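You operate a simulated robot arm through the tools that you are given. There is no shell and no other tool. Be economical: measure what you need, move in short steps, check, and stop when the job is done.

Carry out the task below with a simulated robot arm. There is one attempt and no reset: what you move stays moved.

JOB
Take the yellow tape measure and put it on the top of the stores bench. Take the keeper block with the blue end and put it on top of the sloped tip guard with the red grip. Put the pack with the blue mark on the top of the stores bench away on the second shelf from the bottom of the pack bay. Put two of the yellow sleeves from the top of the packing bench on the shelf under the packing bench. Put the 15 MM pressboard packer from the top of the packing bench on the pressboard strip there and the 10 MM pressboard packer on the shelf under the packing bench. Do these in any order. Set down upright: yellow tape measure.

It is judged by the outcome, as a careful person would: the job done as asked, and still so three seconds after it is handed in. It fails if anything else is knocked over, pushed out of place, dropped, spilled or broken.

ROBOT AND FRAMES
A 7-joint arm with a two-finger parallel gripper on a trunk, on a base that drives. Base frame: it is fixed to the floor where the robot stands at the start and does not move with it; the origin is under the middle of the robot, x ahead of it, y to its left, z up; the surface under the hand at the start is at about z = 800. Lengths are in mm, angles in rad, forces in N, time in s.
With the tool pointing down near the work surface it reaches from about 100 to 600 mm from the robot's upright axis, wherever it stands. Its first joint turns from -2.897 to 2.897 rad. Places, roughly: keeper block with the blue end (10x2x9 cm) [800, 1100, 700]; pack with the blue mark (24x7x2 cm) [700, 4000, 800]; pressboard packer [500, 6000, 750]; pressboard strip (13x4x1 cm) [900, 5900, 800]; second shelf of the pack bay [-1000, -3000, 800]; shelf under the packing bench [700, 7200, 300]; sloped tip guard with the red grip (15x17x12 cm) [600, 3500, 800]; top of the stores bench [700, 3300, 800]; yellow sleeve (6x3x3 cm) [700, 5800, 800]; yellow sleeve (7x3x3 cm) [800, 6200, 800]; yellow sleeve (8x3x3 cm) [1000, 6100, 800]; yellow tape measure (8x4x8 cm) [500, 0, 800]. Payload 3.91 kg.
Tool frame: the origin (TCP) lies between the finger pads and is the grasp point; the fingertips stand 30 mm ahead of it; z points along the fingers, y is the line along which they close. The gripper opens to 110 mm. The fingers are 20 mm wide and 10 mm thick; the gripper's body (48 by 112 mm) begins 55 mm behind the TCP.
Orientation is that of the tool frame in the base frame, as [roll, pitch, yaw] about the fixed x, y, z axes, in that order (R = Rz(yaw) Ry(pitch) Rx(roll)). With the fingers straight down and closing along the base's y, the tool's x points along the base's -x, its y along +y and its z along -z.

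CONTROLS
- The arm moves only by the tool move_arm. Its argument "targets" is a list of rows, each a list of 7 numbers: the shift along the base's x, y, z in units of 250 mm (1.0 is 250 mm), then the turn, a rotation vector about the base's x, y, z in units of 45 degrees (1.0 is 45 degrees), then the finger opening in mm, from 0 to 110. In form: [[tx, ty, tz, wx, wy, wz, hand], ...]. A call has 1 to 8 rows; each row is the pose to reach, as a shift and turn from the pose commanded when the call began. A call with a number of a shift or a turn outside -1 to 1 is refused whole. Rows are played at 5 a second. More than 50 mm and 0.15 rad between two rows, or a gripper value outside its range, and nothing of the call is played. A pose out of reach is approached as far as the arm can. The call stops where the force on the tool passes 40 N (or 10 N more than at its start, if that is more) or the arm is blocked; 0.2 s more then pass. Each finger travels about 72 mm/s and halts on what it meets, pressing with about 35 N; the grip force reading is that of the motor and also rises with nothing between the fingers. The clock runs only during rows and for 0.2 s after the last one: add rows that repeat a pose to give the fingers time. It gives the time, the measured TCP pose, the force on the tool (base axes), the opening and the grip force at its end, in the units of the frame above (readings bear some noise), with the torque about the TCP (base axes, N m) and any sound that the robot's microphone picked up, and new pictures: "show" is both (left out), scene, wrist or none.
- Cameras (640 x 400 px; columns grow to the right, rows downward): "scene" is now at [30.7, 136.3, 1119.3]; the picture's right is [-0.19, -0.98, 0.00], its down [-0.38, 0.07, -0.92] and it looks along [0.90, -0.18, -0.39] (base axes); focal length 272 px, centre (320, 200). "wrist" rides on the gripper at [73, 17, -103] in the tool frame; the picture's right is [-0.23, 0.97, 0.00], its down [-0.76, -0.18, -0.62] and it looks along [-0.61, -0.14, 0.78] (tool axes); focal length 222 px, centre (320, 200). There is no depth. A picture from a camera that has moved, and an enlarged one, comes with that camera's place and axes in the base frame and with its lens.
- slide_trunk(by): slides the trunk up (or, below 0, down) by that many mm; the arm and the scene camera ride with it, the base frame stays. It gives what a move gives, with no picture.
- steer(legs): drives the robot by 1 to 6 legs, each [ahead, left, turn to the left] in mm, mm and rad, along the robot's own axes; the way and the turn of a leg run together, so that a leg with both is an arc; at most 1500 mm and 3.142 rad a leg. The arm and the cameras ride along, it lands a little off, and it stops where it bumps. It gives what a move gives, and a new picture of the scene camera.
- aim_head(pan, tilt): turns the head with the scene camera to pan (to the left, within 2.705 rad either way) and tilt (down, from -0.506 to 1.204), counted from straight ahead of the robot. It gives what a move gives, and a new picture of the scene camera.
- inspect(camera, box): a new picture of the part [left, top, right, bottom] of that camera's present view, enlarged. The clock stands still meanwhile.
- finish_job(): hands the job in; it is judged then, once.

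Go step by step. Nothing tells you exact positions but the pictures and the camera data: compare them with the known pose of the tool, close in by small moves and look again before you grip or let go. The budget is 207 turns and 260 pictures, counting those below and the enlarged ones. Unless the task says otherwise, let go and move clear before handing in.

The tools are called after "Request:" as name(argument=value, ...) on one line, values as JSON. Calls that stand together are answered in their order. move_arm: Moves the arm, as the interface text tells. Its arguments: {"type":"object","properties":{"targets":{"type":"array"},"show":{"type":"string","enum":["both","scene","wrist","none"]}},"required":["targets"]} The other tools are called the same way: slide_trunk (by) slides the trunk up or down; steer (legs) drives the base; aim_head (pan, tilt) turns the head that bears the scene camera; inspect (camera, box) takes an enlarged picture of a part of a camera's view; finish_job () hands the job in.

At the start:

```text
time_s: 0.0
position: [404.1, 61.2, 959.2]
orientation: [-3.141, 0.001, -3.141]
contact_force: [-0.3, 0.6, -0.1]
torque: [0.02, -0.02, 0.02]
grip_width: 109.9
finger_force: 0.0
trunk travel left (down, up): [-164.0, 26.0]
robot x, y, heading: [1.8, 2.8, -0.004]
head pan, tilt: [-0.194, 0.4]
```

scene: 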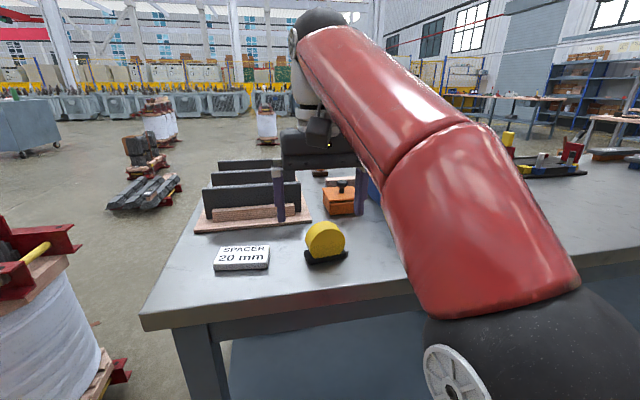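
wrist: 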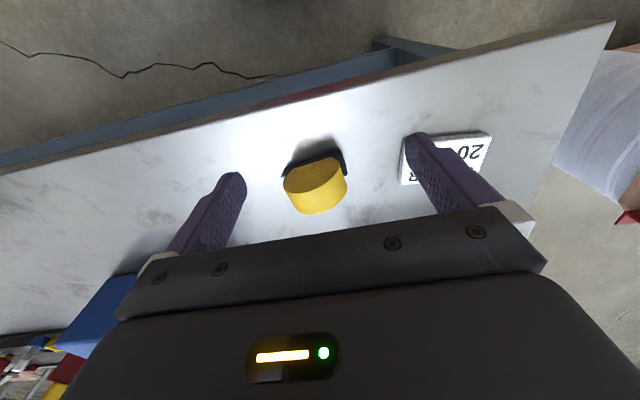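

The tape measure appears to stand near (480, 37) on the bench ahead. I'll look closer at it before gripping.

Request:
inspect(camera="wrist", box=[240, 110, 400, 230])

Request:
inspect(camera="scene", box=[190, 130, 390, 290])

```text
3.33 times, centred on (320, 170) of wrist
camera zoom: at [330.9, 77.5, 1061.4], right [0.23, 0.97, 0.0], down [0.76, -0.18, 0.63], along [0.61, -0.14, -0.78], focal length 740 px, centre (320, 300)
```

zoom: 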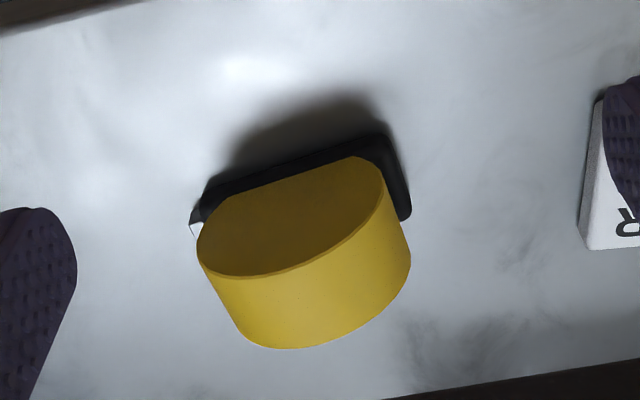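

```text
2.50 times, centred on (290, 210) of scene
camera zoom: at [30.7, 136.3, 1119.3], right [-0.19, -0.98, 0.0], down [-0.38, 0.07, -0.92], along [0.9, -0.18, -0.39], focal length 681 px, centre (395, 175)
```

zoom: 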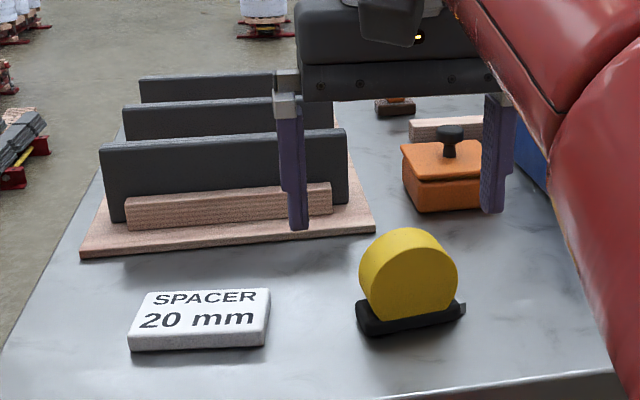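

Tape measure is at about (482, 37), its thickness (4 cm) roughly along x. I turn the hand about −82° so the fingers close across its flat faces, and move over it.

Request:
move_arm(targets=[[0.06, -0.02, 0, 0, 0, -0.18, 110], [0.12, -0.04, 0, 0, 0, -0.36, 110], [0.18, -0.06, 0, 0, 0, -0.54, 110], [0.24, -0.08, 0, 0, 0, -0.72, 110], [0.31, -0.096, 0, 0, 0, -0.91, 110]], show="none")

Request:
move_arm(targets=[[0, 0, 0, 0, 0, -0.18, 110], [0, 0, 0, 0, 0, -0.36, 110], [0, 0, 0, 0, 0, -0.54, 110], [0, 0, 0, 0, 0, -0.72, 110], [0, 0, 0, 0, 0, -0.91, 110], [0, 0, 0, 0, 0, -0.91, 110]])

```text
time_s: 1.2
position: [455.8, 34.0, 951.7]
orientation: [3.135, 0.01, 2.424]
contact_force: [0.5, -0.5, -0.3]
torque: [-0.04, 0.01, 0.01]
grip_width: 109.8
finger_force: 0.1
out of reach, approached as far as the arm can: row 2, 3, 4, 5
trunk travel left (down, up): [-164.0, 26.0]
robot x, y, heading: [-1.2, 4.4, -0.006]
head pan, tilt: [-0.194, 0.4]
```

```text
time_s: 2.6
position: [456.2, 34.9, 949.4]
orientation: [3.138, 0.005, 1.71]
contact_force: [0.1, -0.7, 0.4]
torque: [0.03, 0.02, -0.02]
grip_width: 110.1
finger_force: 0.0
trunk travel left (down, up): [-164.0, 26.0]
robot x, y, heading: [-0.2, -1.6, 0.003]
head pan, tilt: [-0.194, 0.4]
camera scene: at [30.7, 136.3, 1119.3], right [-0.19, -0.98, 0.0], down [-0.38, 0.07, -0.92], along [0.9, -0.18, -0.39], focal length 272 px, centre (320, 200)
camera wrist: at [462.5, 108.7, 1051.9], right [1.0, -0.09, 0.0], down [-0.07, -0.78, 0.62], along [-0.05, -0.62, -0.78], focal length 222 px, centre (320, 200)
```

scene: 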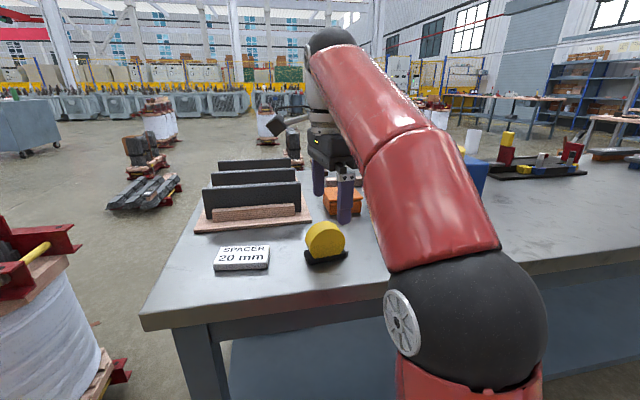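
wrist: 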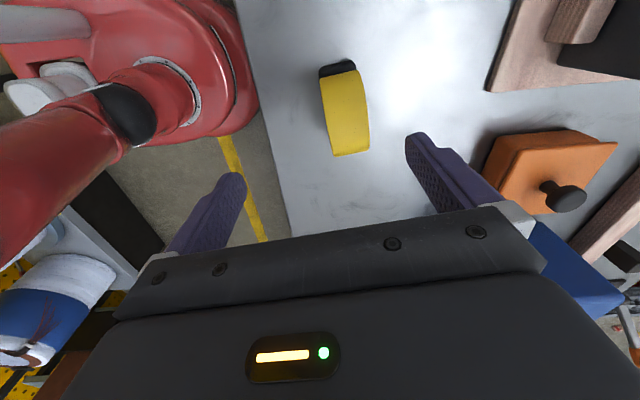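

The tape is at about x=480, a bit beyond the reached x=456; reach is limited at this height. I descend a bit and move forward.

Request:
move_arm(targets=[[0.05, 0.0, -0.06, 0, 0, 0, 110], [0.1, 0.0, -0.12, 0, 0, 0, 110], [0.1, 0.0, -0.12, 0, 0, 0, 110]], show="wrist")

```text
time_s: 3.4
position: [481.0, 34.4, 919.6]
orientation: [3.141, 0.0, 1.712]
contact_force: [-0.1, 0.3, 0.8]
torque: [0.02, 0.03, -0.01]
grip_width: 109.9
finger_force: 0.2
trunk travel left (down, up): [-164.0, 26.0]
robot x, y, heading: [0.2, -2.5, 0.005]
head pan, tilt: [-0.194, 0.4]
camera wrist: at [487.7, 108.4, 1022.6], right [1.0, -0.09, 0.0], down [-0.07, -0.78, 0.63], along [-0.05, -0.62, -0.78], focal length 222 px, centre (320, 200)
```

wrist: 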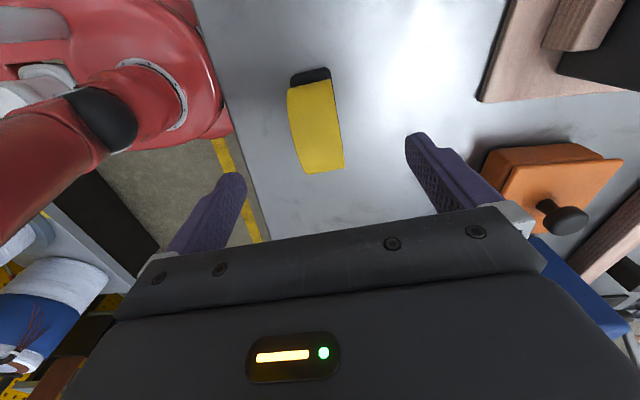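

Alignment is good; I descend to z≈852 and then close.

Request:
move_arm(targets=[[0, 0.015, -0.1, 0, 0, 0, 110], [0, 0.015, -0.2, 0, 0, 0, 110], [0, 0.015, -0.275, 0, 0, 0, 110], [0, 0.015, -0.275, 0, 0, 0, 110]], show="both")

```text
time_s: 4.4
position: [480.4, 38.3, 851.7]
orientation: [-3.141, 0.002, 1.713]
contact_force: [0.0, 0.4, 0.5]
torque: [0.03, 0.0, 0.01]
grip_width: 109.7
finger_force: 0.1
trunk travel left (down, up): [-164.0, 26.0]
robot x, y, heading: [4.5, -0.4, 0.002]
head pan, tilt: [-0.194, 0.4]
camera scene: at [30.7, 136.3, 1119.3], right [-0.19, -0.98, 0.0], down [-0.38, 0.07, -0.92], along [0.9, -0.18, -0.39], focal length 272 px, centre (320, 200)
camera wrist: at [486.7, 112.3, 953.3], right [1.0, -0.09, 0.0], down [-0.07, -0.78, 0.63], along [-0.05, -0.62, -0.78], focal length 222 px, centre (320, 200)
```

scene: 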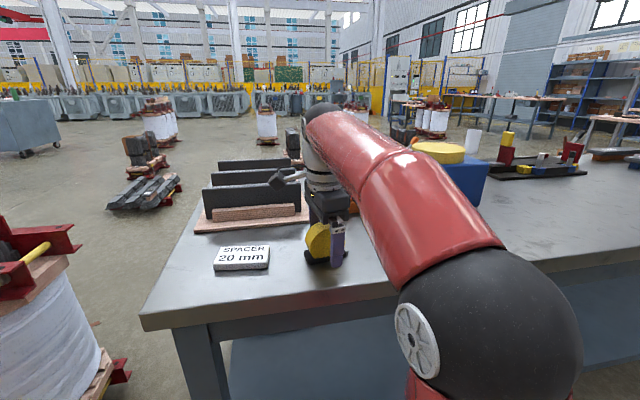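
wrist: 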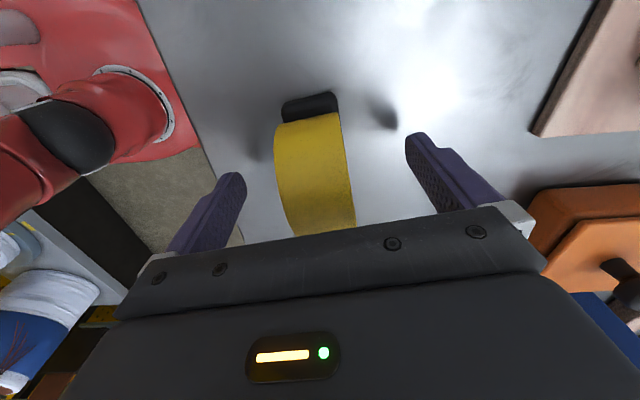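

Tape sits between the fingers, slightly off to −x. I correct by 4 mm and close.

Request:
move_arm(targets=[[-0.016, 0, 0, 0, 0, 0, 80], [-0.016, 0, 0, 0, 0, 0, 20], [-0.016, 0, 0, 0, 0, 0, 10], [-0.016, 0, 0, 0, 0, 0, 10], [-0.016, 0, 0, 0, 0, 0, 10]], show="wrist")

```text
time_s: 5.6
position: [476.0, 37.8, 850.9]
orientation: [-3.141, 0.004, 1.711]
contact_force: [-1.1, 0.5, 0.7]
torque: [-0.02, 0.09, 0.0]
grip_width: 35.8
finger_force: 35.2
trunk travel left (down, up): [-164.0, 26.0]
robot x, y, heading: [-1.9, -4.5, -0.001]
head pan, tilt: [-0.194, 0.4]
camera wrist: at [483.1, 111.6, 953.4], right [1.0, -0.09, 0.0], down [-0.07, -0.78, 0.63], along [-0.05, -0.62, -0.78], focal length 222 px, centre (320, 200)
```

wrist: 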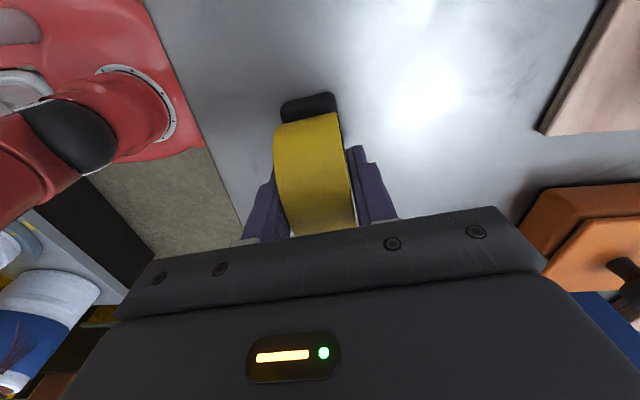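

Gripped. Now lift and pull in, then look around for the way to the left.

Request:
move_arm(targets=[[0, 0, 0.12, 0, 0, 0, 10], [-0.1, 0, 0.24, 0, 0, 0, 10], [-0.2, 0, 0.36, 0, 0, 0, 10], [-0.32, 0, 0.44, 0, 0, 0, 10], [-0.44, 0, 0.5, 0, 0, 0, 10]], show="wrist")

Request:
aim_head(pan=0.9, tilt=0.35)

Request:
aim_head(pan=1.8, tilt=0.35)

```text
time_s: 6.8
position: [365.4, 37.1, 962.6]
orientation: [3.138, 0.003, 1.713]
contact_force: [0.3, 0.1, -0.2]
torque: [0.02, 0.06, 0.0]
grip_width: 9.9
finger_force: 0.1
out of reach, approached as far as the arm can: row 5
trunk travel left (down, up): [-164.0, 26.0]
robot x, y, heading: [-0.2, -1.0, 0.002]
head pan, tilt: [-0.194, 0.4]
camera wrist: at [371.7, 111.8, 1065.2], right [1.0, -0.09, 0.0], down [-0.07, -0.78, 0.62], along [-0.05, -0.62, -0.78], focal length 222 px, centre (320, 200)
```

wrist: 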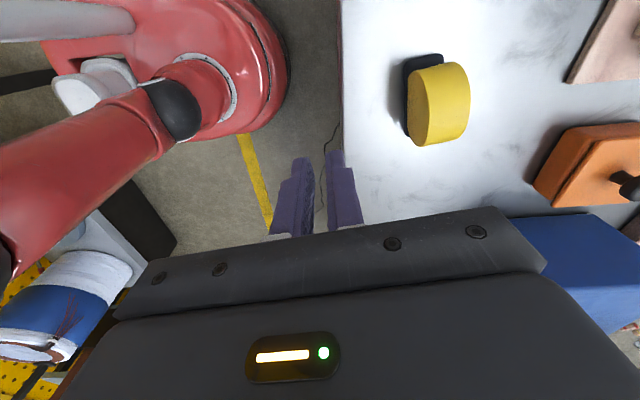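

```text
time_s: 8.1
position: [365.0, 37.9, 962.5]
orientation: [3.139, 0.004, 1.711]
contact_force: [0.5, -0.4, 0.2]
torque: [0.04, -0.02, -0.02]
grip_width: 10.0
finger_force: 0.1
trunk travel left (down, up): [-164.0, 26.0]
robot x, y, heading: [0.1, -3.5, 0.003]
head pan, tilt: [0.901, 0.351]
camera scene: at [-2.4, 227.1, 1123.9], right [0.78, -0.62, 0.0], down [-0.21, -0.27, -0.94], along [0.58, 0.74, -0.34], focal length 272 px, centre (320, 200)
```

scene: 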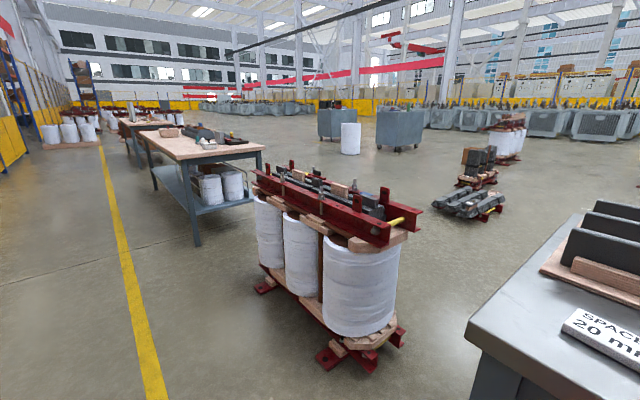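

```text
time_s: 9.3
position: [364.5, 38.4, 962.4]
orientation: [3.138, 0.005, 1.712]
contact_force: [-0.6, 0.2, 0.5]
torque: [0.0, 0.0, 0.0]
grip_width: 9.9
finger_force: 0.1
trunk travel left (down, up): [-164.0, 26.0]
robot x, y, heading: [0.3, 2.2, -0.003]
head pan, tilt: [1.799, 0.351]
camera scene: at [-81.3, 244.8, 1123.9], right [0.97, 0.23, 0.0], down [0.08, -0.33, -0.94], along [-0.21, 0.91, -0.34], focal length 272 px, centre (320, 200)
```

scene: 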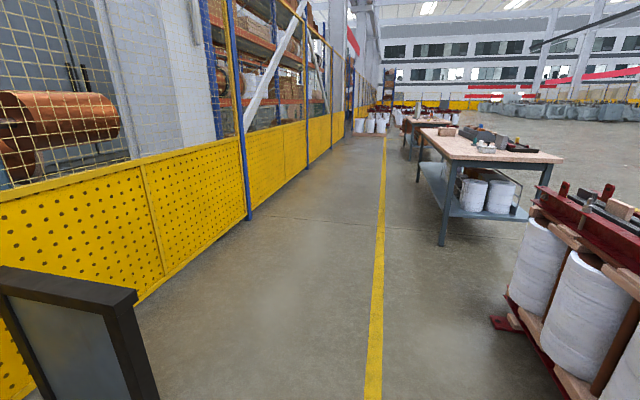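

The tape slipped out of the fingers and is still on the bench, apparently turned. I look at it closely.

Request:
inspect(camera="wrist", box=[350, 20, 510, 170])

Request:
aim_head(pan=-0.1, tilt=0.6)

```text
2.67 times, centred on (430, 95) of wrist
camera zoom: at [372.0, 111.8, 1065.2], right [1.0, -0.09, 0.0], down [-0.07, -0.78, 0.62], along [-0.05, -0.62, -0.78], focal length 592 px, centre (27, 480)
```

zoom: 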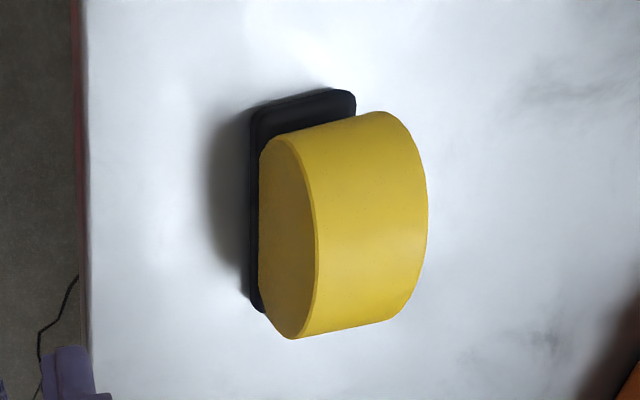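

```text
time_s: 11.2
position: [364.4, 38.6, 962.1]
orientation: [3.139, 0.005, 1.711]
contact_force: [-1.0, 0.3, -0.1]
torque: [0.03, -0.01, 0.01]
grip_width: 10.0
finger_force: 0.1
trunk travel left (down, up): [-164.0, 26.0]
robot x, y, heading: [1.3, 0.7, 0.001]
head pan, tilt: [-0.099, 0.6]
camera scene: at [27.7, 145.4, 1101.1], right [-0.1, -1.0, 0.0], down [-0.56, 0.06, -0.83], along [0.82, -0.08, -0.56], focal length 272 px, centre (320, 200)
```

scene: 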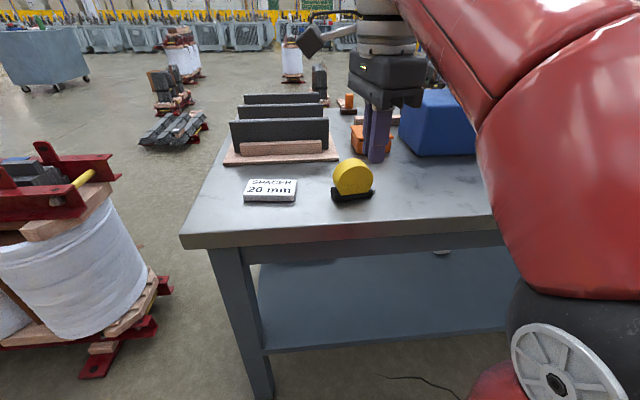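

The tape stands where it was, (479, 37), upright. Likely the tips only caught the edge of the black base; I'll regrip deeper (TCP z≈836) and lift slowly.

Request:
move_arm(targets=[[0.12, 0, 0, 0, 0, 0.03, 60], [0.24, 0, -0.03, 0, 0, 0.055, 100], [0.36, 0, -0.08, 0, 0, 0.055, 110], [0.458, -0.006, -0.14, 0, 0, 0.055, 110], [0.458, -0.006, -0.14, 0, 0, 0.055, 110]], show="none")

Request:
move_arm(targets=[[0, 0, -0.1, 0, 0, 0, 110], [0, 0, -0.2, 0, 0, 0, 110], [0, 0, -0.3, 0, 0, 0, 110], [0, 0, -0.36, 0, 0, 0, 110], [0, 0, -0.36, 0, 0, 0, 110]], show="wrist")

```text
time_s: 12.4
position: [479.3, 35.3, 926.7]
orientation: [-3.14, 0.002, 1.755]
contact_force: [0.1, 0.1, -0.2]
torque: [0.06, 0.01, 0.01]
grip_width: 110.1
finger_force: 0.1
trunk travel left (down, up): [-164.0, 26.0]
robot x, y, heading: [-2.8, 1.1, 0.003]
head pan, tilt: [-0.099, 0.6]
```

```text
time_s: 13.6
position: [480.3, 35.1, 836.5]
orientation: [-3.14, 0.002, 1.755]
contact_force: [-1.0, 0.2, -0.7]
torque: [-0.02, 0.01, 0.02]
grip_width: 109.9
finger_force: 0.1
trunk travel left (down, up): [-164.0, 26.0]
robot x, y, heading: [-1.7, -2.2, 0.002]
head pan, tilt: [-0.099, 0.6]
camera wrist: at [484.3, 108.9, 938.8], right [1.0, -0.04, 0.0], down [-0.04, -0.78, 0.63], along [-0.03, -0.62, -0.78], focal length 222 px, centre (320, 200)
```

wrist: 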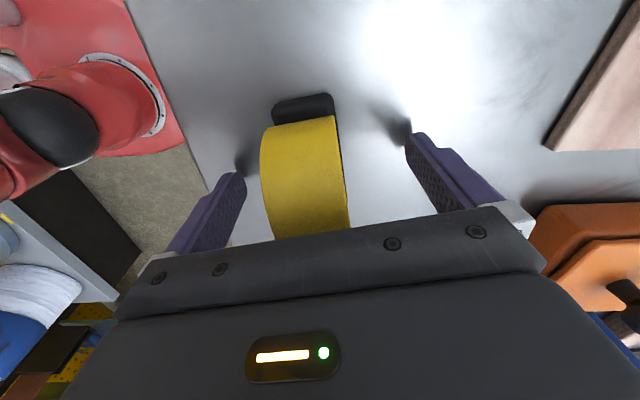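

Request:
move_arm(targets=[[-0.012, 0, 0, 0, 0, 0, 80], [-0.012, 0, 0, 0, 0, 0, 50], [-0.012, 0, 0, 0, 0, 0, 20], [-0.012, 0, 0, 0, 0, 0, 0], [-0.012, 0, 0, 0, 0, 0, 0], [-0.012, 0, 0, 0, 0, 0, 0]], show="none")

Request:
move_arm(targets=[[0, 0, 0.01, 0, 0, 0, 0], [0, 0, 0.02, 0, 0, 0, 0], [0, 0, 0.04, 0, 0, 0, 0], [0, 0, 0.06, 0, 0, 0, 0], [0, 0, 0.06, 0, 0, 0, 0]], show="both")

```text
time_s: 15.0
position: [476.5, 35.3, 837.1]
orientation: [3.141, 0.003, 1.756]
contact_force: [0.6, -0.2, 1.0]
torque: [-0.06, -0.03, 0.05]
grip_width: 36.0
finger_force: 35.5
trunk travel left (down, up): [-164.0, 26.0]
robot x, y, heading: [-1.4, -3.0, -0.004]
head pan, tilt: [-0.099, 0.6]
```

```text
time_s: 16.2
position: [478.7, 36.7, 851.3]
orientation: [3.141, 0.003, 1.755]
contact_force: [0.5, 0.8, -2.1]
torque: [0.01, 0.04, 0.01]
grip_width: 35.6
finger_force: 35.0
trunk travel left (down, up): [-164.0, 26.0]
robot x, y, heading: [-1.1, 2.6, 0.001]
head pan, tilt: [-0.099, 0.6]
camera scene: at [27.9, 145.4, 1101.1], right [-0.1, -1.0, 0.0], down [-0.56, 0.06, -0.82], along [0.82, -0.08, -0.57], focal length 272 px, centre (320, 200)
camera wrist: at [482.9, 111.3, 953.1], right [1.0, -0.04, 0.0], down [-0.04, -0.78, 0.63], along [-0.03, -0.62, -0.78], focal length 222 px, centre (320, 200)
```

scene: 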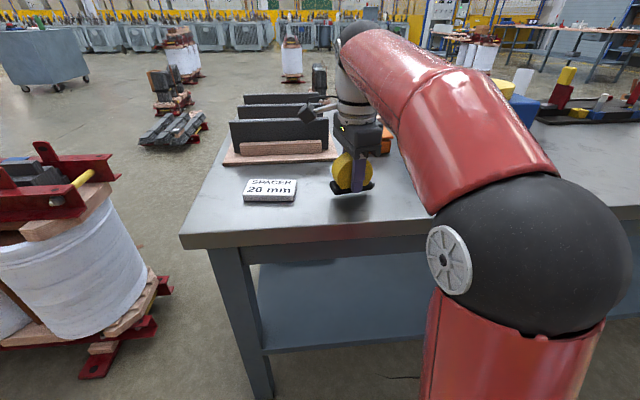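
wrist: 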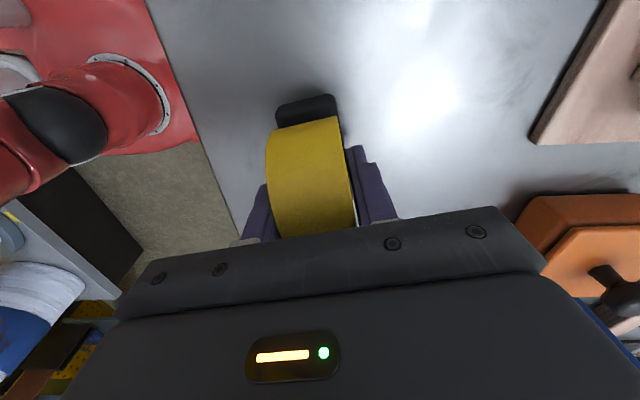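

It is lifted now (2 N load). I continue up and back.

Request:
move_arm(targets=[[0, 0, 0.06, 0, 0, 0, 0], [0, 0, 0.12, 0, 0, 0, 0], [-0.05, 0, 0.2, 0, 0, 0, 0], [-0.12, 0, 0.28, 0, 0, 0, 0], [-0.22, 0, 0.36, 0, 0, 0, 0], [-0.32, 0, 0.42, 0, 0, 0, 0], [-0.42, 0, 0.42, 0, 0, 0, 0]], show="wrist")

```text
time_s: 17.8
position: [372.4, 38.2, 955.4]
orientation: [-3.14, 0.003, 1.755]
contact_force: [0.8, 0.2, -2.8]
torque: [-0.03, 0.01, -0.02]
grip_width: 35.7
finger_force: 35.1
trunk travel left (down, up): [-164.0, 26.0]
robot x, y, heading: [3.1, -2.5, 0.003]
head pan, tilt: [-0.099, 0.6]
camera wrist: at [377.7, 112.3, 1057.2], right [1.0, -0.04, 0.0], down [-0.03, -0.78, 0.63], along [-0.03, -0.62, -0.78], focal length 222 px, centre (320, 200)
```

wrist: 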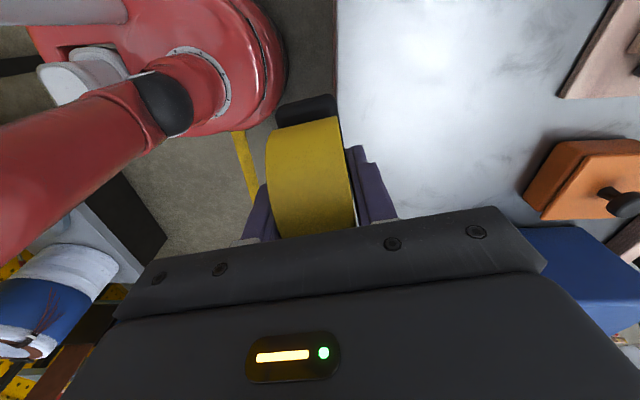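

Held firmly. Now drive left alongside the aisle toward the stores bench, stopping near the keeper block's place to look.

Request:
aim_head(pan=0.0, tilt=0.5)

Request:
steer(legs=[[0, 1150, 0]])

```text
time_s: 18.5
position: [374.1, 39.4, 954.9]
orientation: [-3.14, 0.003, 1.754]
contact_force: [-0.2, 0.2, -2.5]
torque: [-0.01, -0.02, 0.0]
grip_width: 35.7
finger_force: 35.3
trunk travel left (down, up): [-164.0, 26.0]
robot x, y, heading: [-2.3, -0.1, -0.001]
head pan, tilt: [0.0, 0.499]
camera scene: at [30.8, 154.1, 1110.1], right [0.0, -1.0, 0.0], down [-0.48, 0.0, -0.88], along [0.88, 0.0, -0.48], focal length 272 px, centre (320, 200)
```

scene: 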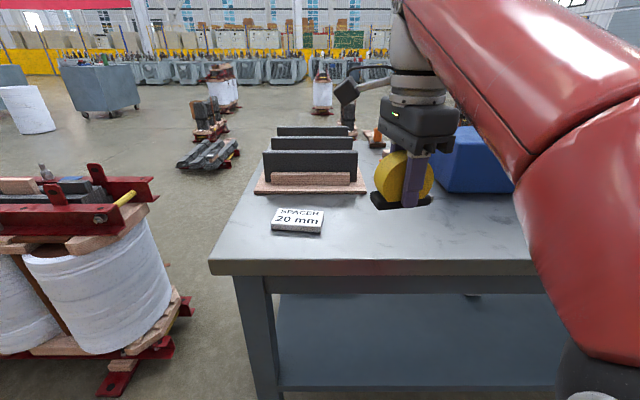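

```text
time_s: 24.3
position: [365.8, 1191.8, 956.7]
orientation: [3.142, 0.001, 1.769]
contact_force: [-0.6, -1.3, -2.3]
torque: [0.03, -0.01, 0.0]
grip_width: 35.8
finger_force: 35.0
trunk travel left (down, up): [-164.0, 26.0]
robot x, y, heading: [-3.3, 1149.6, 0.016]
head pan, tilt: [0.0, 0.499]
camera scene: at [22.4, 1303.8, 1110.2], right [0.01, -1.0, 0.0], down [-0.48, -0.01, -0.88], along [0.88, 0.01, -0.48], focal length 272 px, centre (320, 200)
```

scene: 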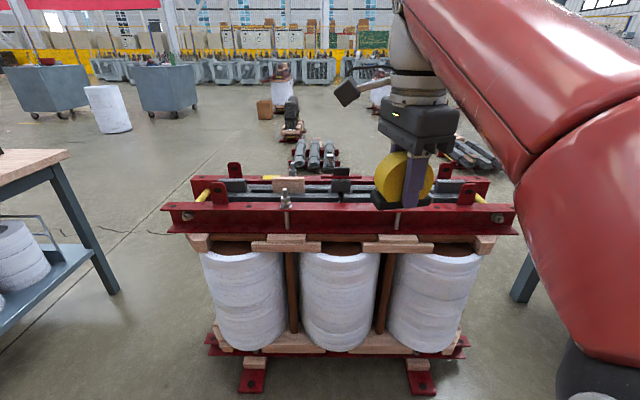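

Transformer seen with its top gear. Continue to the stores bench.

Request:
steer(legs=[[0, 1050, -0.016], [0, 1050, 0]])

```text
time_s: 34.6
position: [326.5, 3257.1, 954.0]
orientation: [3.141, 0.004, 1.771]
contact_force: [0.3, 0.1, -1.8]
torque: [0.01, -0.01, 0.01]
grip_width: 35.8
finger_force: 34.9
trunk travel left (down, up): [-164.0, 26.0]
robot x, y, heading: [-49.4, 3218.4, 0.019]
head pan, tilt: [0.0, 0.499]
camera scene: at [-17.7, 3367.6, 1110.2], right [0.02, -1.0, 0.0], down [-0.48, -0.01, -0.88], along [0.88, 0.01, -0.48], focal length 272 px, centre (320, 200)
```

scene: 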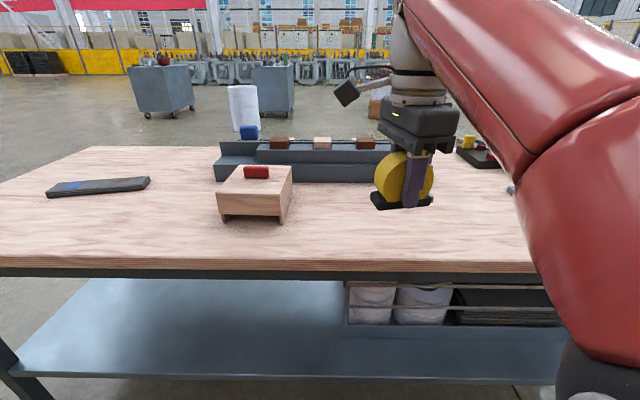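

The bench edge is at x≈310; the area right of the tip guard is clear. I'll set the tape at about (400, 3210).

Request:
move_arm(targets=[[0.1, -0.06, 0, 0, 0, 0, 0], [0.2, -0.12, 0, 0, 0, 0, 0], [0.3, -0.18, 0, 0, 0, 0, 0], [0.3, -0.18, -0.12, 0, 0, 0, 0], [0.3, -0.18, -0.24, 0, 0, 0, 0], [0.3, -0.18, -0.36, 0, 0, 0, 0], [0.3, -0.18, -0.4, 0, 0, 0, 0]], show="both")

```text
time_s: 36.2
position: [398.9, 3211.6, 854.5]
orientation: [-3.141, 0.003, 1.771]
contact_force: [0.3, -0.6, -3.1]
torque: [0.03, 0.01, -0.01]
grip_width: 35.7
finger_force: 35.0
trunk travel left (down, up): [-164.0, 26.0]
robot x, y, heading: [-45.6, 3214.6, 0.02]
head pan, tilt: [0.0, 0.499]
camera scene: at [-17.6, 3367.6, 1110.2], right [0.02, -1.0, 0.0], down [-0.48, -0.01, -0.88], along [0.88, 0.01, -0.48], focal length 272 px, centre (320, 200)
camera wrist: at [402.3, 3286.2, 957.4], right [1.0, -0.03, 0.0], down [-0.02, -0.78, 0.63], along [-0.02, -0.63, -0.78], focal length 222 px, centre (320, 200)
```

scene: 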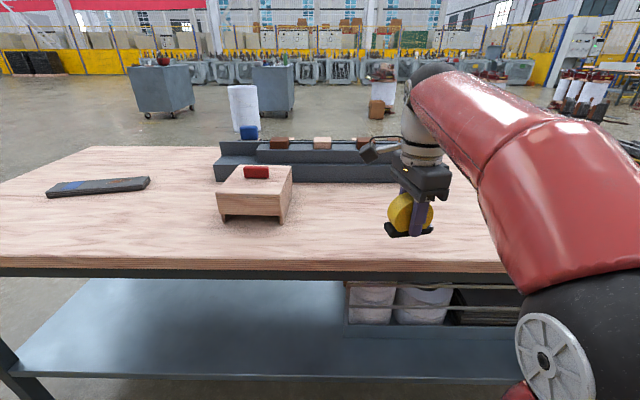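
wrist: 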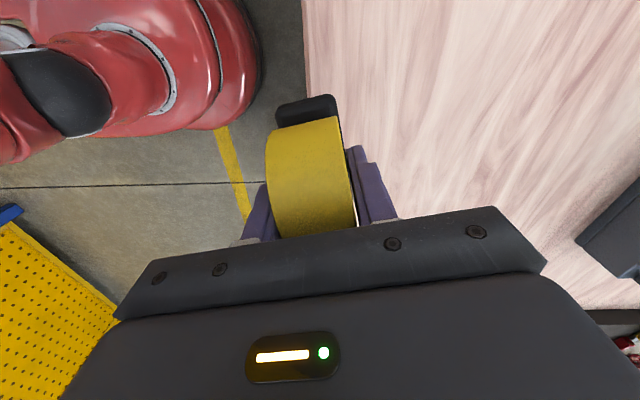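

Wrist view shows the bench edge is actually at x≈395 and the top lower (≈745). I need to go further in, and lower, with the robot moved closer by 60 mm.

Request:
steer(legs=[[70, 0, -0.019]])

Request:
move_arm(targets=[[0.1, 0, 0, 0, 0, 0, 0], [0.2, 0, -0.05, 0, 0, 0, 0], [0.24, 0, -0.1, 0, 0, 0, 0], [0.24, 0, -0.1, 0, 0, 0, 0]], show="both")

```text
time_s: 37.2
position: [467.8, 3206.5, 856.4]
orientation: [3.14, 0.004, 1.754]
contact_force: [0.6, 0.0, -2.4]
torque: [0.06, 0.07, -0.02]
grip_width: 35.7
finger_force: 34.7
trunk travel left (down, up): [-164.0, 26.0]
robot x, y, heading: [25.0, 3215.7, -0.003]
head pan, tilt: [0.0, 0.499]
camera scene: at [54.1, 3367.6, 1110.2], right [0.0, -1.0, 0.0], down [-0.48, 0.0, -0.88], along [0.88, 0.0, -0.48], focal length 272 px, centre (320, 200)
```

scene: 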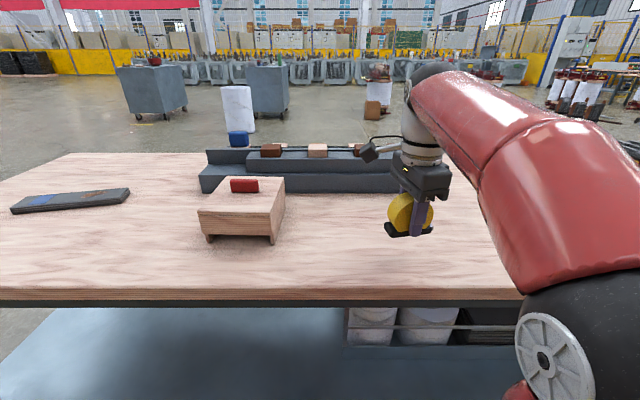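

```text
time_s: 38.2
position: [531.1, 3205.3, 831.5]
orientation: [-3.139, 0.001, 1.754]
contact_force: [0.6, 0.2, -2.6]
torque: [-0.01, 0.04, -0.02]
grip_width: 35.7
finger_force: 35.6
trunk travel left (down, up): [-164.0, 26.0]
robot x, y, heading: [21.5, 3210.6, 0.002]
head pan, tilt: [0.0, 0.499]
camera scene: at [54.2, 3367.6, 1110.2], right [0.0, -1.0, 0.0], down [-0.48, 0.0, -0.88], along [0.88, 0.0, -0.48], focal length 272 px, centre (320, 200)
camera wrist: at [534.5, 3278.4, 934.5], right [1.0, -0.05, 0.0], down [-0.04, -0.78, 0.63], along [-0.03, -0.62, -0.78], focal length 222 px, centre (320, 200)
```

scene: 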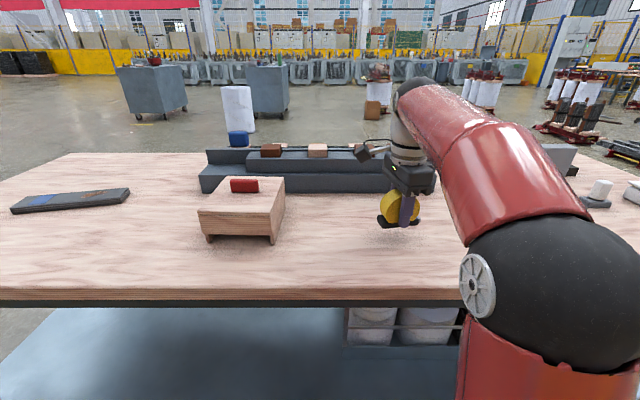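
wrist: 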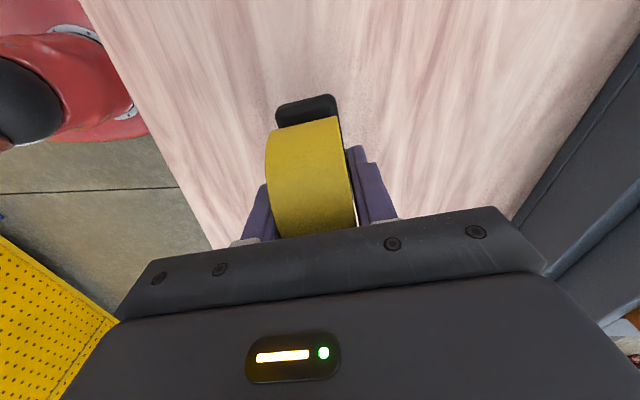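

Edge at x≈390, top z≈750. I lower the tape gently until it touches.

Request:
move_arm(targets=[[0, 0, -0.08, 0, 0, 0, 0], [0, 0, -0.13, 0, 0, 0, 0], [0, 0, -0.145, 0, 0, 0, 0], [0, 0, -0.16, 0, 0, 0, 0], [0, 0, -0.17, 0, 0, 0, 0]], show="scene")

```text
time_s: 39.4
position: [528.2, 3204.8, 790.8]
orientation: [3.136, 0.003, 1.756]
contact_force: [0.7, -1.2, 27.1]
torque: [-0.13, 0.49, 0.16]
grip_width: 35.4
finger_force: 35.3
trunk travel left (down, up): [-164.0, 26.0]
robot x, y, heading: [24.5, 3211.1, -0.0]
head pan, tilt: [0.0, 0.499]
camera scene: at [52.8, 3367.5, 1110.5], right [0.0, -1.0, 0.0], down [-0.48, 0.0, -0.88], along [0.88, 0.0, -0.48], focal length 272 px, centre (320, 200)
```

scene: 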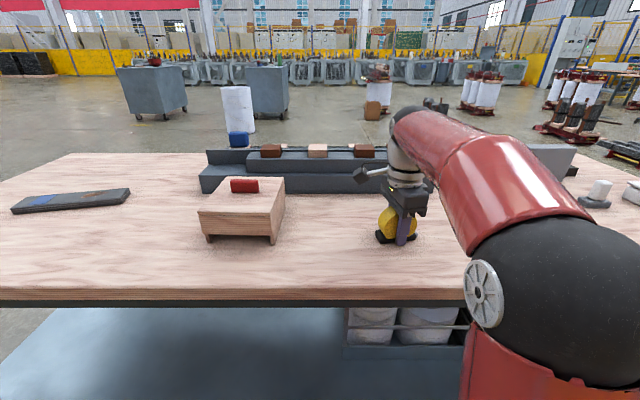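

Touching (27 N). Ease off 2 mm, then open.

Request:
move_arm(targets=[[0, 0, 0.01, 0, 0, 0, 20], [0, 0, 0.01, 0, 0, 0, 60], [0, 0, 0.01, 0, 0, 0, 100], [0, 0, 0.01, 0, 0, 0, 110], [0, 0, 0.01, 0, 0, 0, 110], [0, 0, 0.01, 0, 0, 0, 110]], show="wrist")

```text
time_s: 40.8
position: [528.0, 3205.4, 790.8]
orientation: [-3.14, 0.002, 1.755]
contact_force: [-0.7, 0.9, 0.2]
torque: [-0.05, -0.02, 0.06]
grip_width: 109.8
finger_force: 0.0
trunk travel left (down, up): [-164.0, 26.0]
robot x, y, heading: [24.6, 3215.1, -0.002]
head pan, tilt: [0.0, 0.499]
camera wrist: at [533.1, 3279.3, 893.2], right [1.0, -0.05, 0.0], down [-0.04, -0.78, 0.63], along [-0.03, -0.62, -0.78], focal length 222 px, centre (320, 200)
```

wrist: 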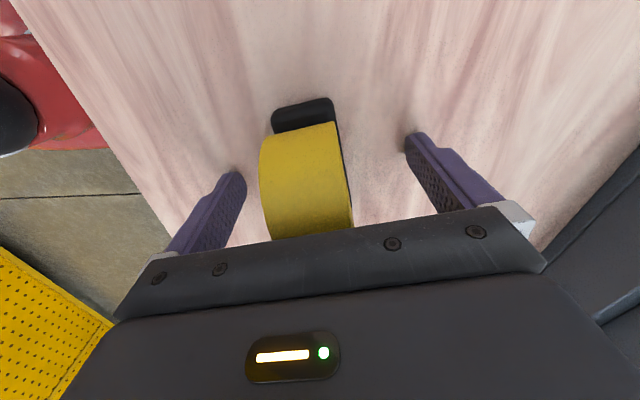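

Released. Raise and look closer at the guard.

Request:
move_arm(targets=[[0, 0, 0.16, 0, 0, 0, 110], [0, 0, 0.32, 0, 0, 0, 110], [-0.05, 0, 0.48, 0, 0, 0, 110], [-0.15, 0, 0.6, 0, 0, 0, 90], [-0.3, 0, 0.68, 0, 0, 0, 60], [-0.46, 0, 0.7, 0, 0, 0, 60]], show="none")

Request:
inspect(camera="scene", box=[180, 120, 440, 280])

Request:
inspect(camera="scene", box=[0, 170, 160, 270])

```text
time_s: 42.2
position: [413.1, 3206.2, 962.4]
orientation: [3.14, 0.005, 1.755]
contact_force: [0.3, -0.4, -1.0]
torque: [0.0, 0.05, -0.01]
grip_width: 60.1
finger_force: 0.1
out of reach, approached as far as the arm can: row 5, 6
trunk travel left (down, up): [-164.0, 26.0]
robot x, y, heading: [25.0, 3214.2, -0.004]
head pan, tilt: [0.0, 0.499]
```

```text
2.46 times, centred on (310, 200) of scene
camera zoom: at [54.4, 3367.6, 1110.2], right [0.0, -1.0, 0.0], down [-0.48, 0.0, -0.88], along [0.88, 0.0, -0.48], focal length 670 px, centre (345, 200)
```

zoom: 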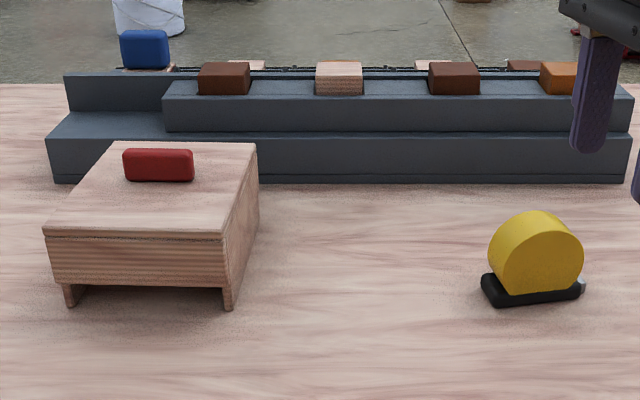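

```text
4.00 times, centred on (80, 220) of scene
camera zoom: at [54.4, 3367.6, 1110.2], right [0.0, -1.0, 0.0], down [-0.48, 0.0, -0.88], along [0.88, 0.0, -0.48], focal length 1089 px, centre (1280, 120)
```

zoom: 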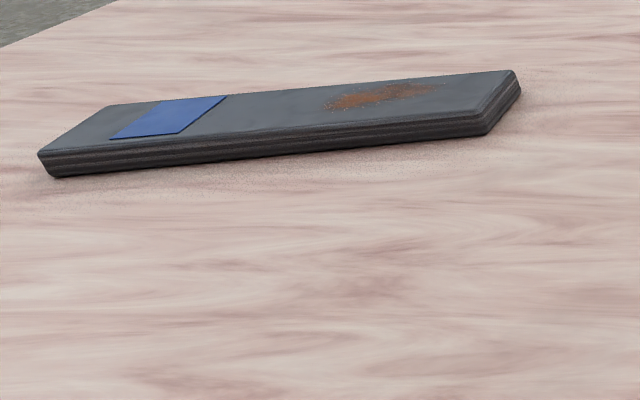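

The tape stands well. Now drive back to the transformer for the keeper block.

Request:
steer(legs=[[-40, 0, 0], [0, -1050, 0], [0, -1050, 0]])

Request:
inspect(camera="scene", box=[160, 140, 420, 300])

```text
time_s: 53.0
position: [382.5, 1128.1, 961.6]
orientation: [3.138, 0.004, 1.765]
contact_force: [0.3, -0.4, -0.7]
torque: [0.01, 0.0, 0.0]
grip_width: 59.9
finger_force: 0.1
trunk travel left (down, up): [-164.0, 26.0]
robot x, y, heading: [-10.3, 1130.4, 0.013]
head pan, tilt: [0.0, 0.499]
camera scene: at [21.8, 1285.0, 1110.2], right [0.01, -1.0, 0.0], down [-0.48, 0.0, -0.88], along [0.88, 0.01, -0.48], focal length 272 px, centre (320, 200)
```

scene: 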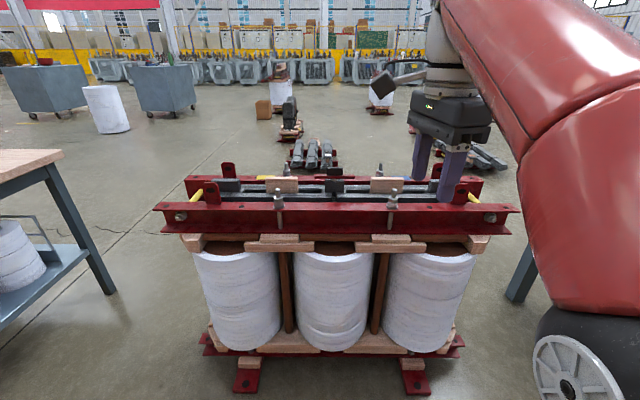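

```text
2.46 times, centred on (290, 220) of scene
camera zoom: at [21.8, 1285.0, 1110.2], right [0.01, -1.0, 0.0], down [-0.48, 0.0, -0.88], along [0.88, 0.01, -0.48], focal length 670 px, centre (394, 151)
```

zoom: 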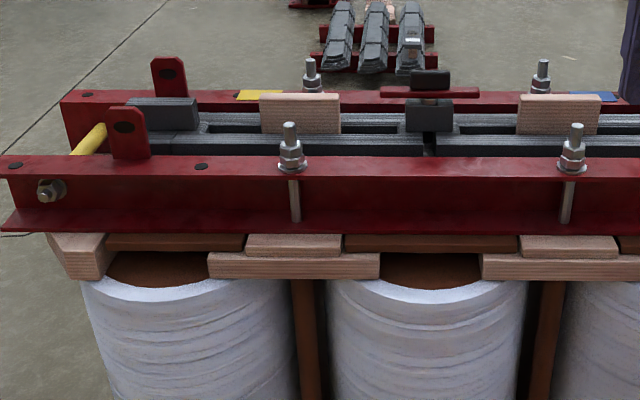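

Candidate wooden blocks stand between the beams; I drive nearer and look down to see the keeper block and the base clearance.

Request:
steer(legs=[[170, -40, -0.013]])

Request:
aim_head(pan=0.0, tilt=1.0)

```text
time_s: 54.5
position: [549.5, 1085.6, 962.1]
orientation: [3.139, 0.003, 1.758]
contact_force: [-0.5, -0.3, 0.7]
torque: [-0.02, 0.0, -0.01]
grip_width: 60.1
finger_force: 0.1
trunk travel left (down, up): [-164.0, 26.0]
robot x, y, heading: [161.6, 1092.8, 0.004]
head pan, tilt: [0.0, 0.499]
camera scene: at [190.9, 1246.2, 1110.2], right [0.0, -1.0, 0.0], down [-0.48, 0.0, -0.88], along [0.88, 0.0, -0.48], focal length 272 px, centre (320, 200)
```

scene: 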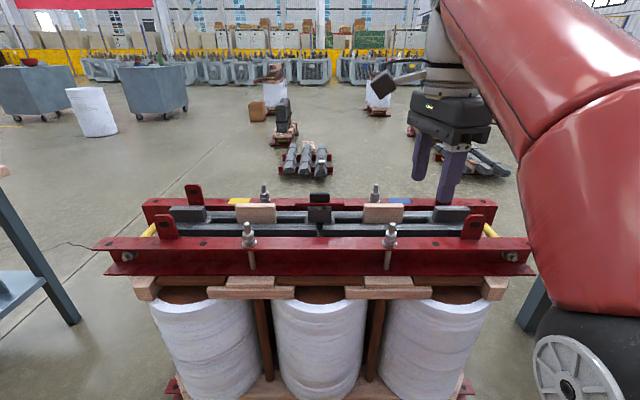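

```text
time_s: 55.4
position: [549.9, 1085.8, 961.3]
orientation: [3.138, 0.003, 1.758]
contact_force: [0.1, 0.0, 0.4]
torque: [0.0, 0.0, -0.01]
grip_width: 59.9
finger_force: 0.1
trunk travel left (down, up): [-164.0, 26.0]
robot x, y, heading: [159.7, 1090.5, 0.002]
head pan, tilt: [0.0, 1.0]
camera scene: at [169.6, 1246.1, 1069.1], right [0.0, -1.0, 0.0], down [-0.84, 0.0, -0.54], along [0.54, 0.0, -0.84], focal length 272 px, centre (320, 200)
```

scene: 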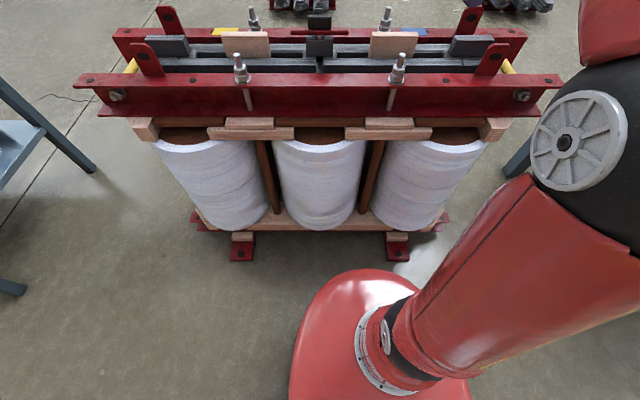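

Request:
inspect(camera="scene", box=[200, 0, 460, 110])

Request:
move_arm(targets=[[0, 0, 0, 0, 0, 0, 60]], show="wrist")

```text
2.46 times, centred on (330, 55) of scene
camera zoom: at [169.6, 1246.1, 1069.1], right [0.0, -1.0, 0.0], down [-0.84, 0.0, -0.54], along [0.54, 0.0, -0.84], focal length 670 px, centre (295, 557)
```

zoom: 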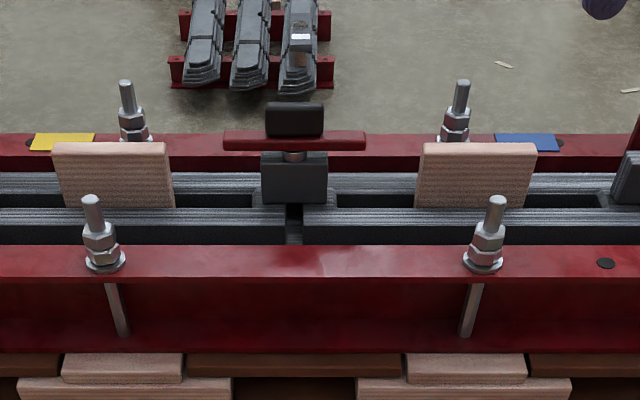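

```text
time_s: 55.8
position: [550.6, 1084.8, 960.9]
orientation: [3.138, 0.004, 1.758]
contact_force: [0.8, 0.1, -1.3]
torque: [0.02, -0.02, 0.01]
grip_width: 60.3
finger_force: 0.0
trunk travel left (down, up): [-164.0, 26.0]
robot x, y, heading: [160.5, 1092.3, -0.003]
head pan, tilt: [0.0, 1.0]
camera wrist: at [553.8, 1159.4, 1063.8], right [1.0, -0.04, 0.0], down [-0.04, -0.78, 0.63], along [-0.02, -0.62, -0.78], focal length 222 px, centre (320, 200)
```

wrist: 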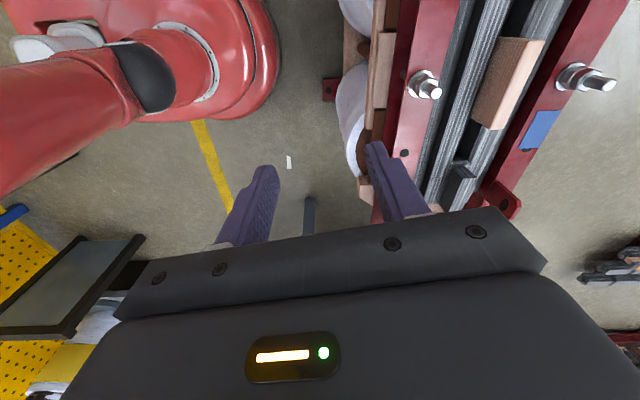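

The right wooden block, by the blue mark, is the keeper block: about (800, 1083), top z≈765, 2 cm thick along x. Drive in 75 mm and bring the hand over it, aligned with x.

Request:
steer(legs=[[80, 0, 0]])

Request:
move_arm(targets=[[0.1, 0, -0.05, 0, 0, -0.12, 60], [0.28, 0, -0.1, 0, 0, -0.24, 60], [0.44, 0, -0.2, 0, 0, -0.24, 60], [0.58, 0, -0.3, 0, 0, -0.24, 60], [0.68, 0, -0.42, 0, 0, -0.24, 60], [0.68, 0, -0.42, 0, 0, -0.24, 60]], show="both")

```text
time_s: 56.9
position: [632.2, 1087.2, 960.9]
orientation: [3.137, 0.003, 1.759]
contact_force: [-0.9, 0.5, -0.5]
torque: [0.02, 0.0, -0.04]
grip_width: 59.9
finger_force: 0.0
trunk travel left (down, up): [-164.0, 26.0]
robot x, y, heading: [245.2, 1092.9, 0.007]
head pan, tilt: [0.0, 1.0]
camera scene: at [250.9, 1246.4, 1069.1], right [0.0, -1.0, 0.0], down [-0.84, 0.0, -0.54], along [0.54, 0.0, -0.84], focal length 272 px, centre (320, 200)
```

scene: 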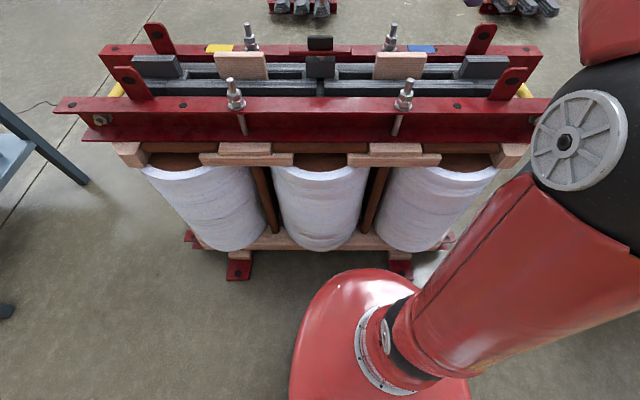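

```text
time_s: 58.3
position: [797.6, 1088.7, 853.7]
orientation: [3.138, 0.004, 1.57]
contact_force: [0.1, -0.7, -0.3]
torque: [0.01, 0.03, 0.01]
grip_width: 59.9
finger_force: 0.0
trunk travel left (down, up): [-164.0, 26.0]
robot x, y, heading: [243.9, 1092.4, 0.002]
head pan, tilt: [0.0, 1.0]
camera scene: at [250.9, 1246.4, 1069.1], right [0.0, -1.0, 0.0], down [-0.84, 0.0, -0.54], along [0.54, 0.0, -0.84], focal length 272 px, centre (320, 200)
camera wrist: at [815.2, 1161.5, 956.9], right [0.97, -0.23, 0.0], down [-0.18, -0.76, 0.63], along [-0.14, -0.61, -0.78], focal length 222 px, centre (320, 200)
```

scene: 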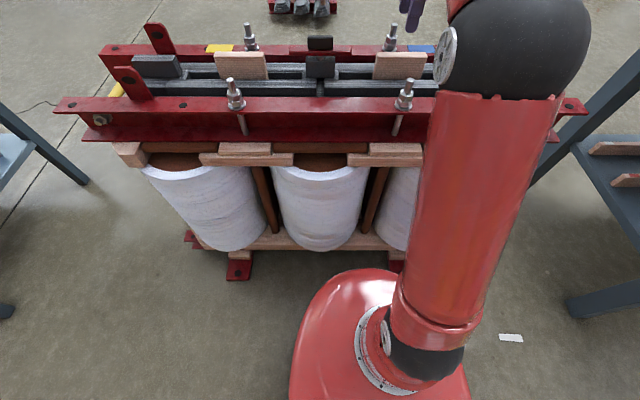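
wrist: 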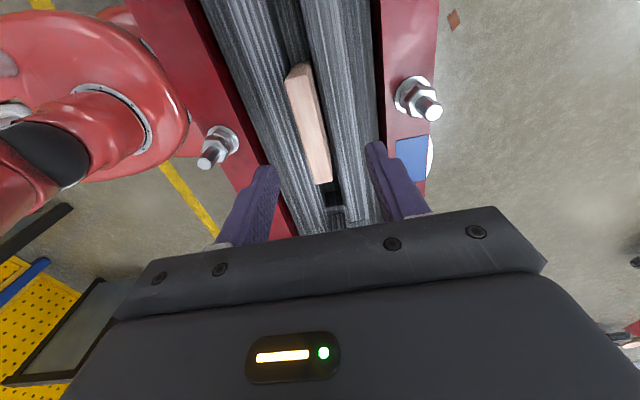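

Block centre at (793, 1090), top ≈774. Descend to TCP z≈768 with the fingers straddling it.

Request:
move_arm(targets=[[-0.02, 0.005, -0.1, 0, 0, 0, 60], [-0.02, 0.005, -0.2, 0, 0, 0, 60], [-0.02, 0.005, -0.28, 0, 0, 0, 60], [-0.02, 0.005, -0.34, 0, 0, 0, 60]], show="wrist")

```text
time_s: 59.3
position: [795.7, 1089.1, 770.3]
orientation: [3.137, 0.004, 1.573]
contact_force: [0.1, -0.2, 0.0]
torque: [-0.02, 0.01, 0.05]
grip_width: 60.1
finger_force: 0.0
trunk travel left (down, up): [-164.0, 26.0]
robot x, y, heading: [238.9, 1092.9, 0.008]
head pan, tilt: [0.0, 1.0]
camera wrist: at [812.9, 1160.4, 871.7], right [0.97, -0.23, 0.0], down [-0.18, -0.76, 0.62], along [-0.14, -0.61, -0.78], focal length 222 px, centre (320, 200)
```

wrist: 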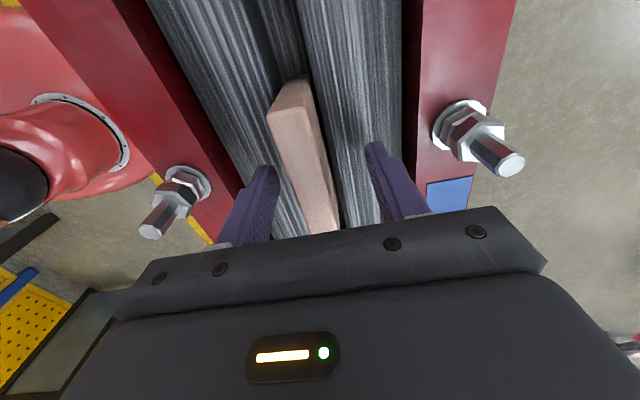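

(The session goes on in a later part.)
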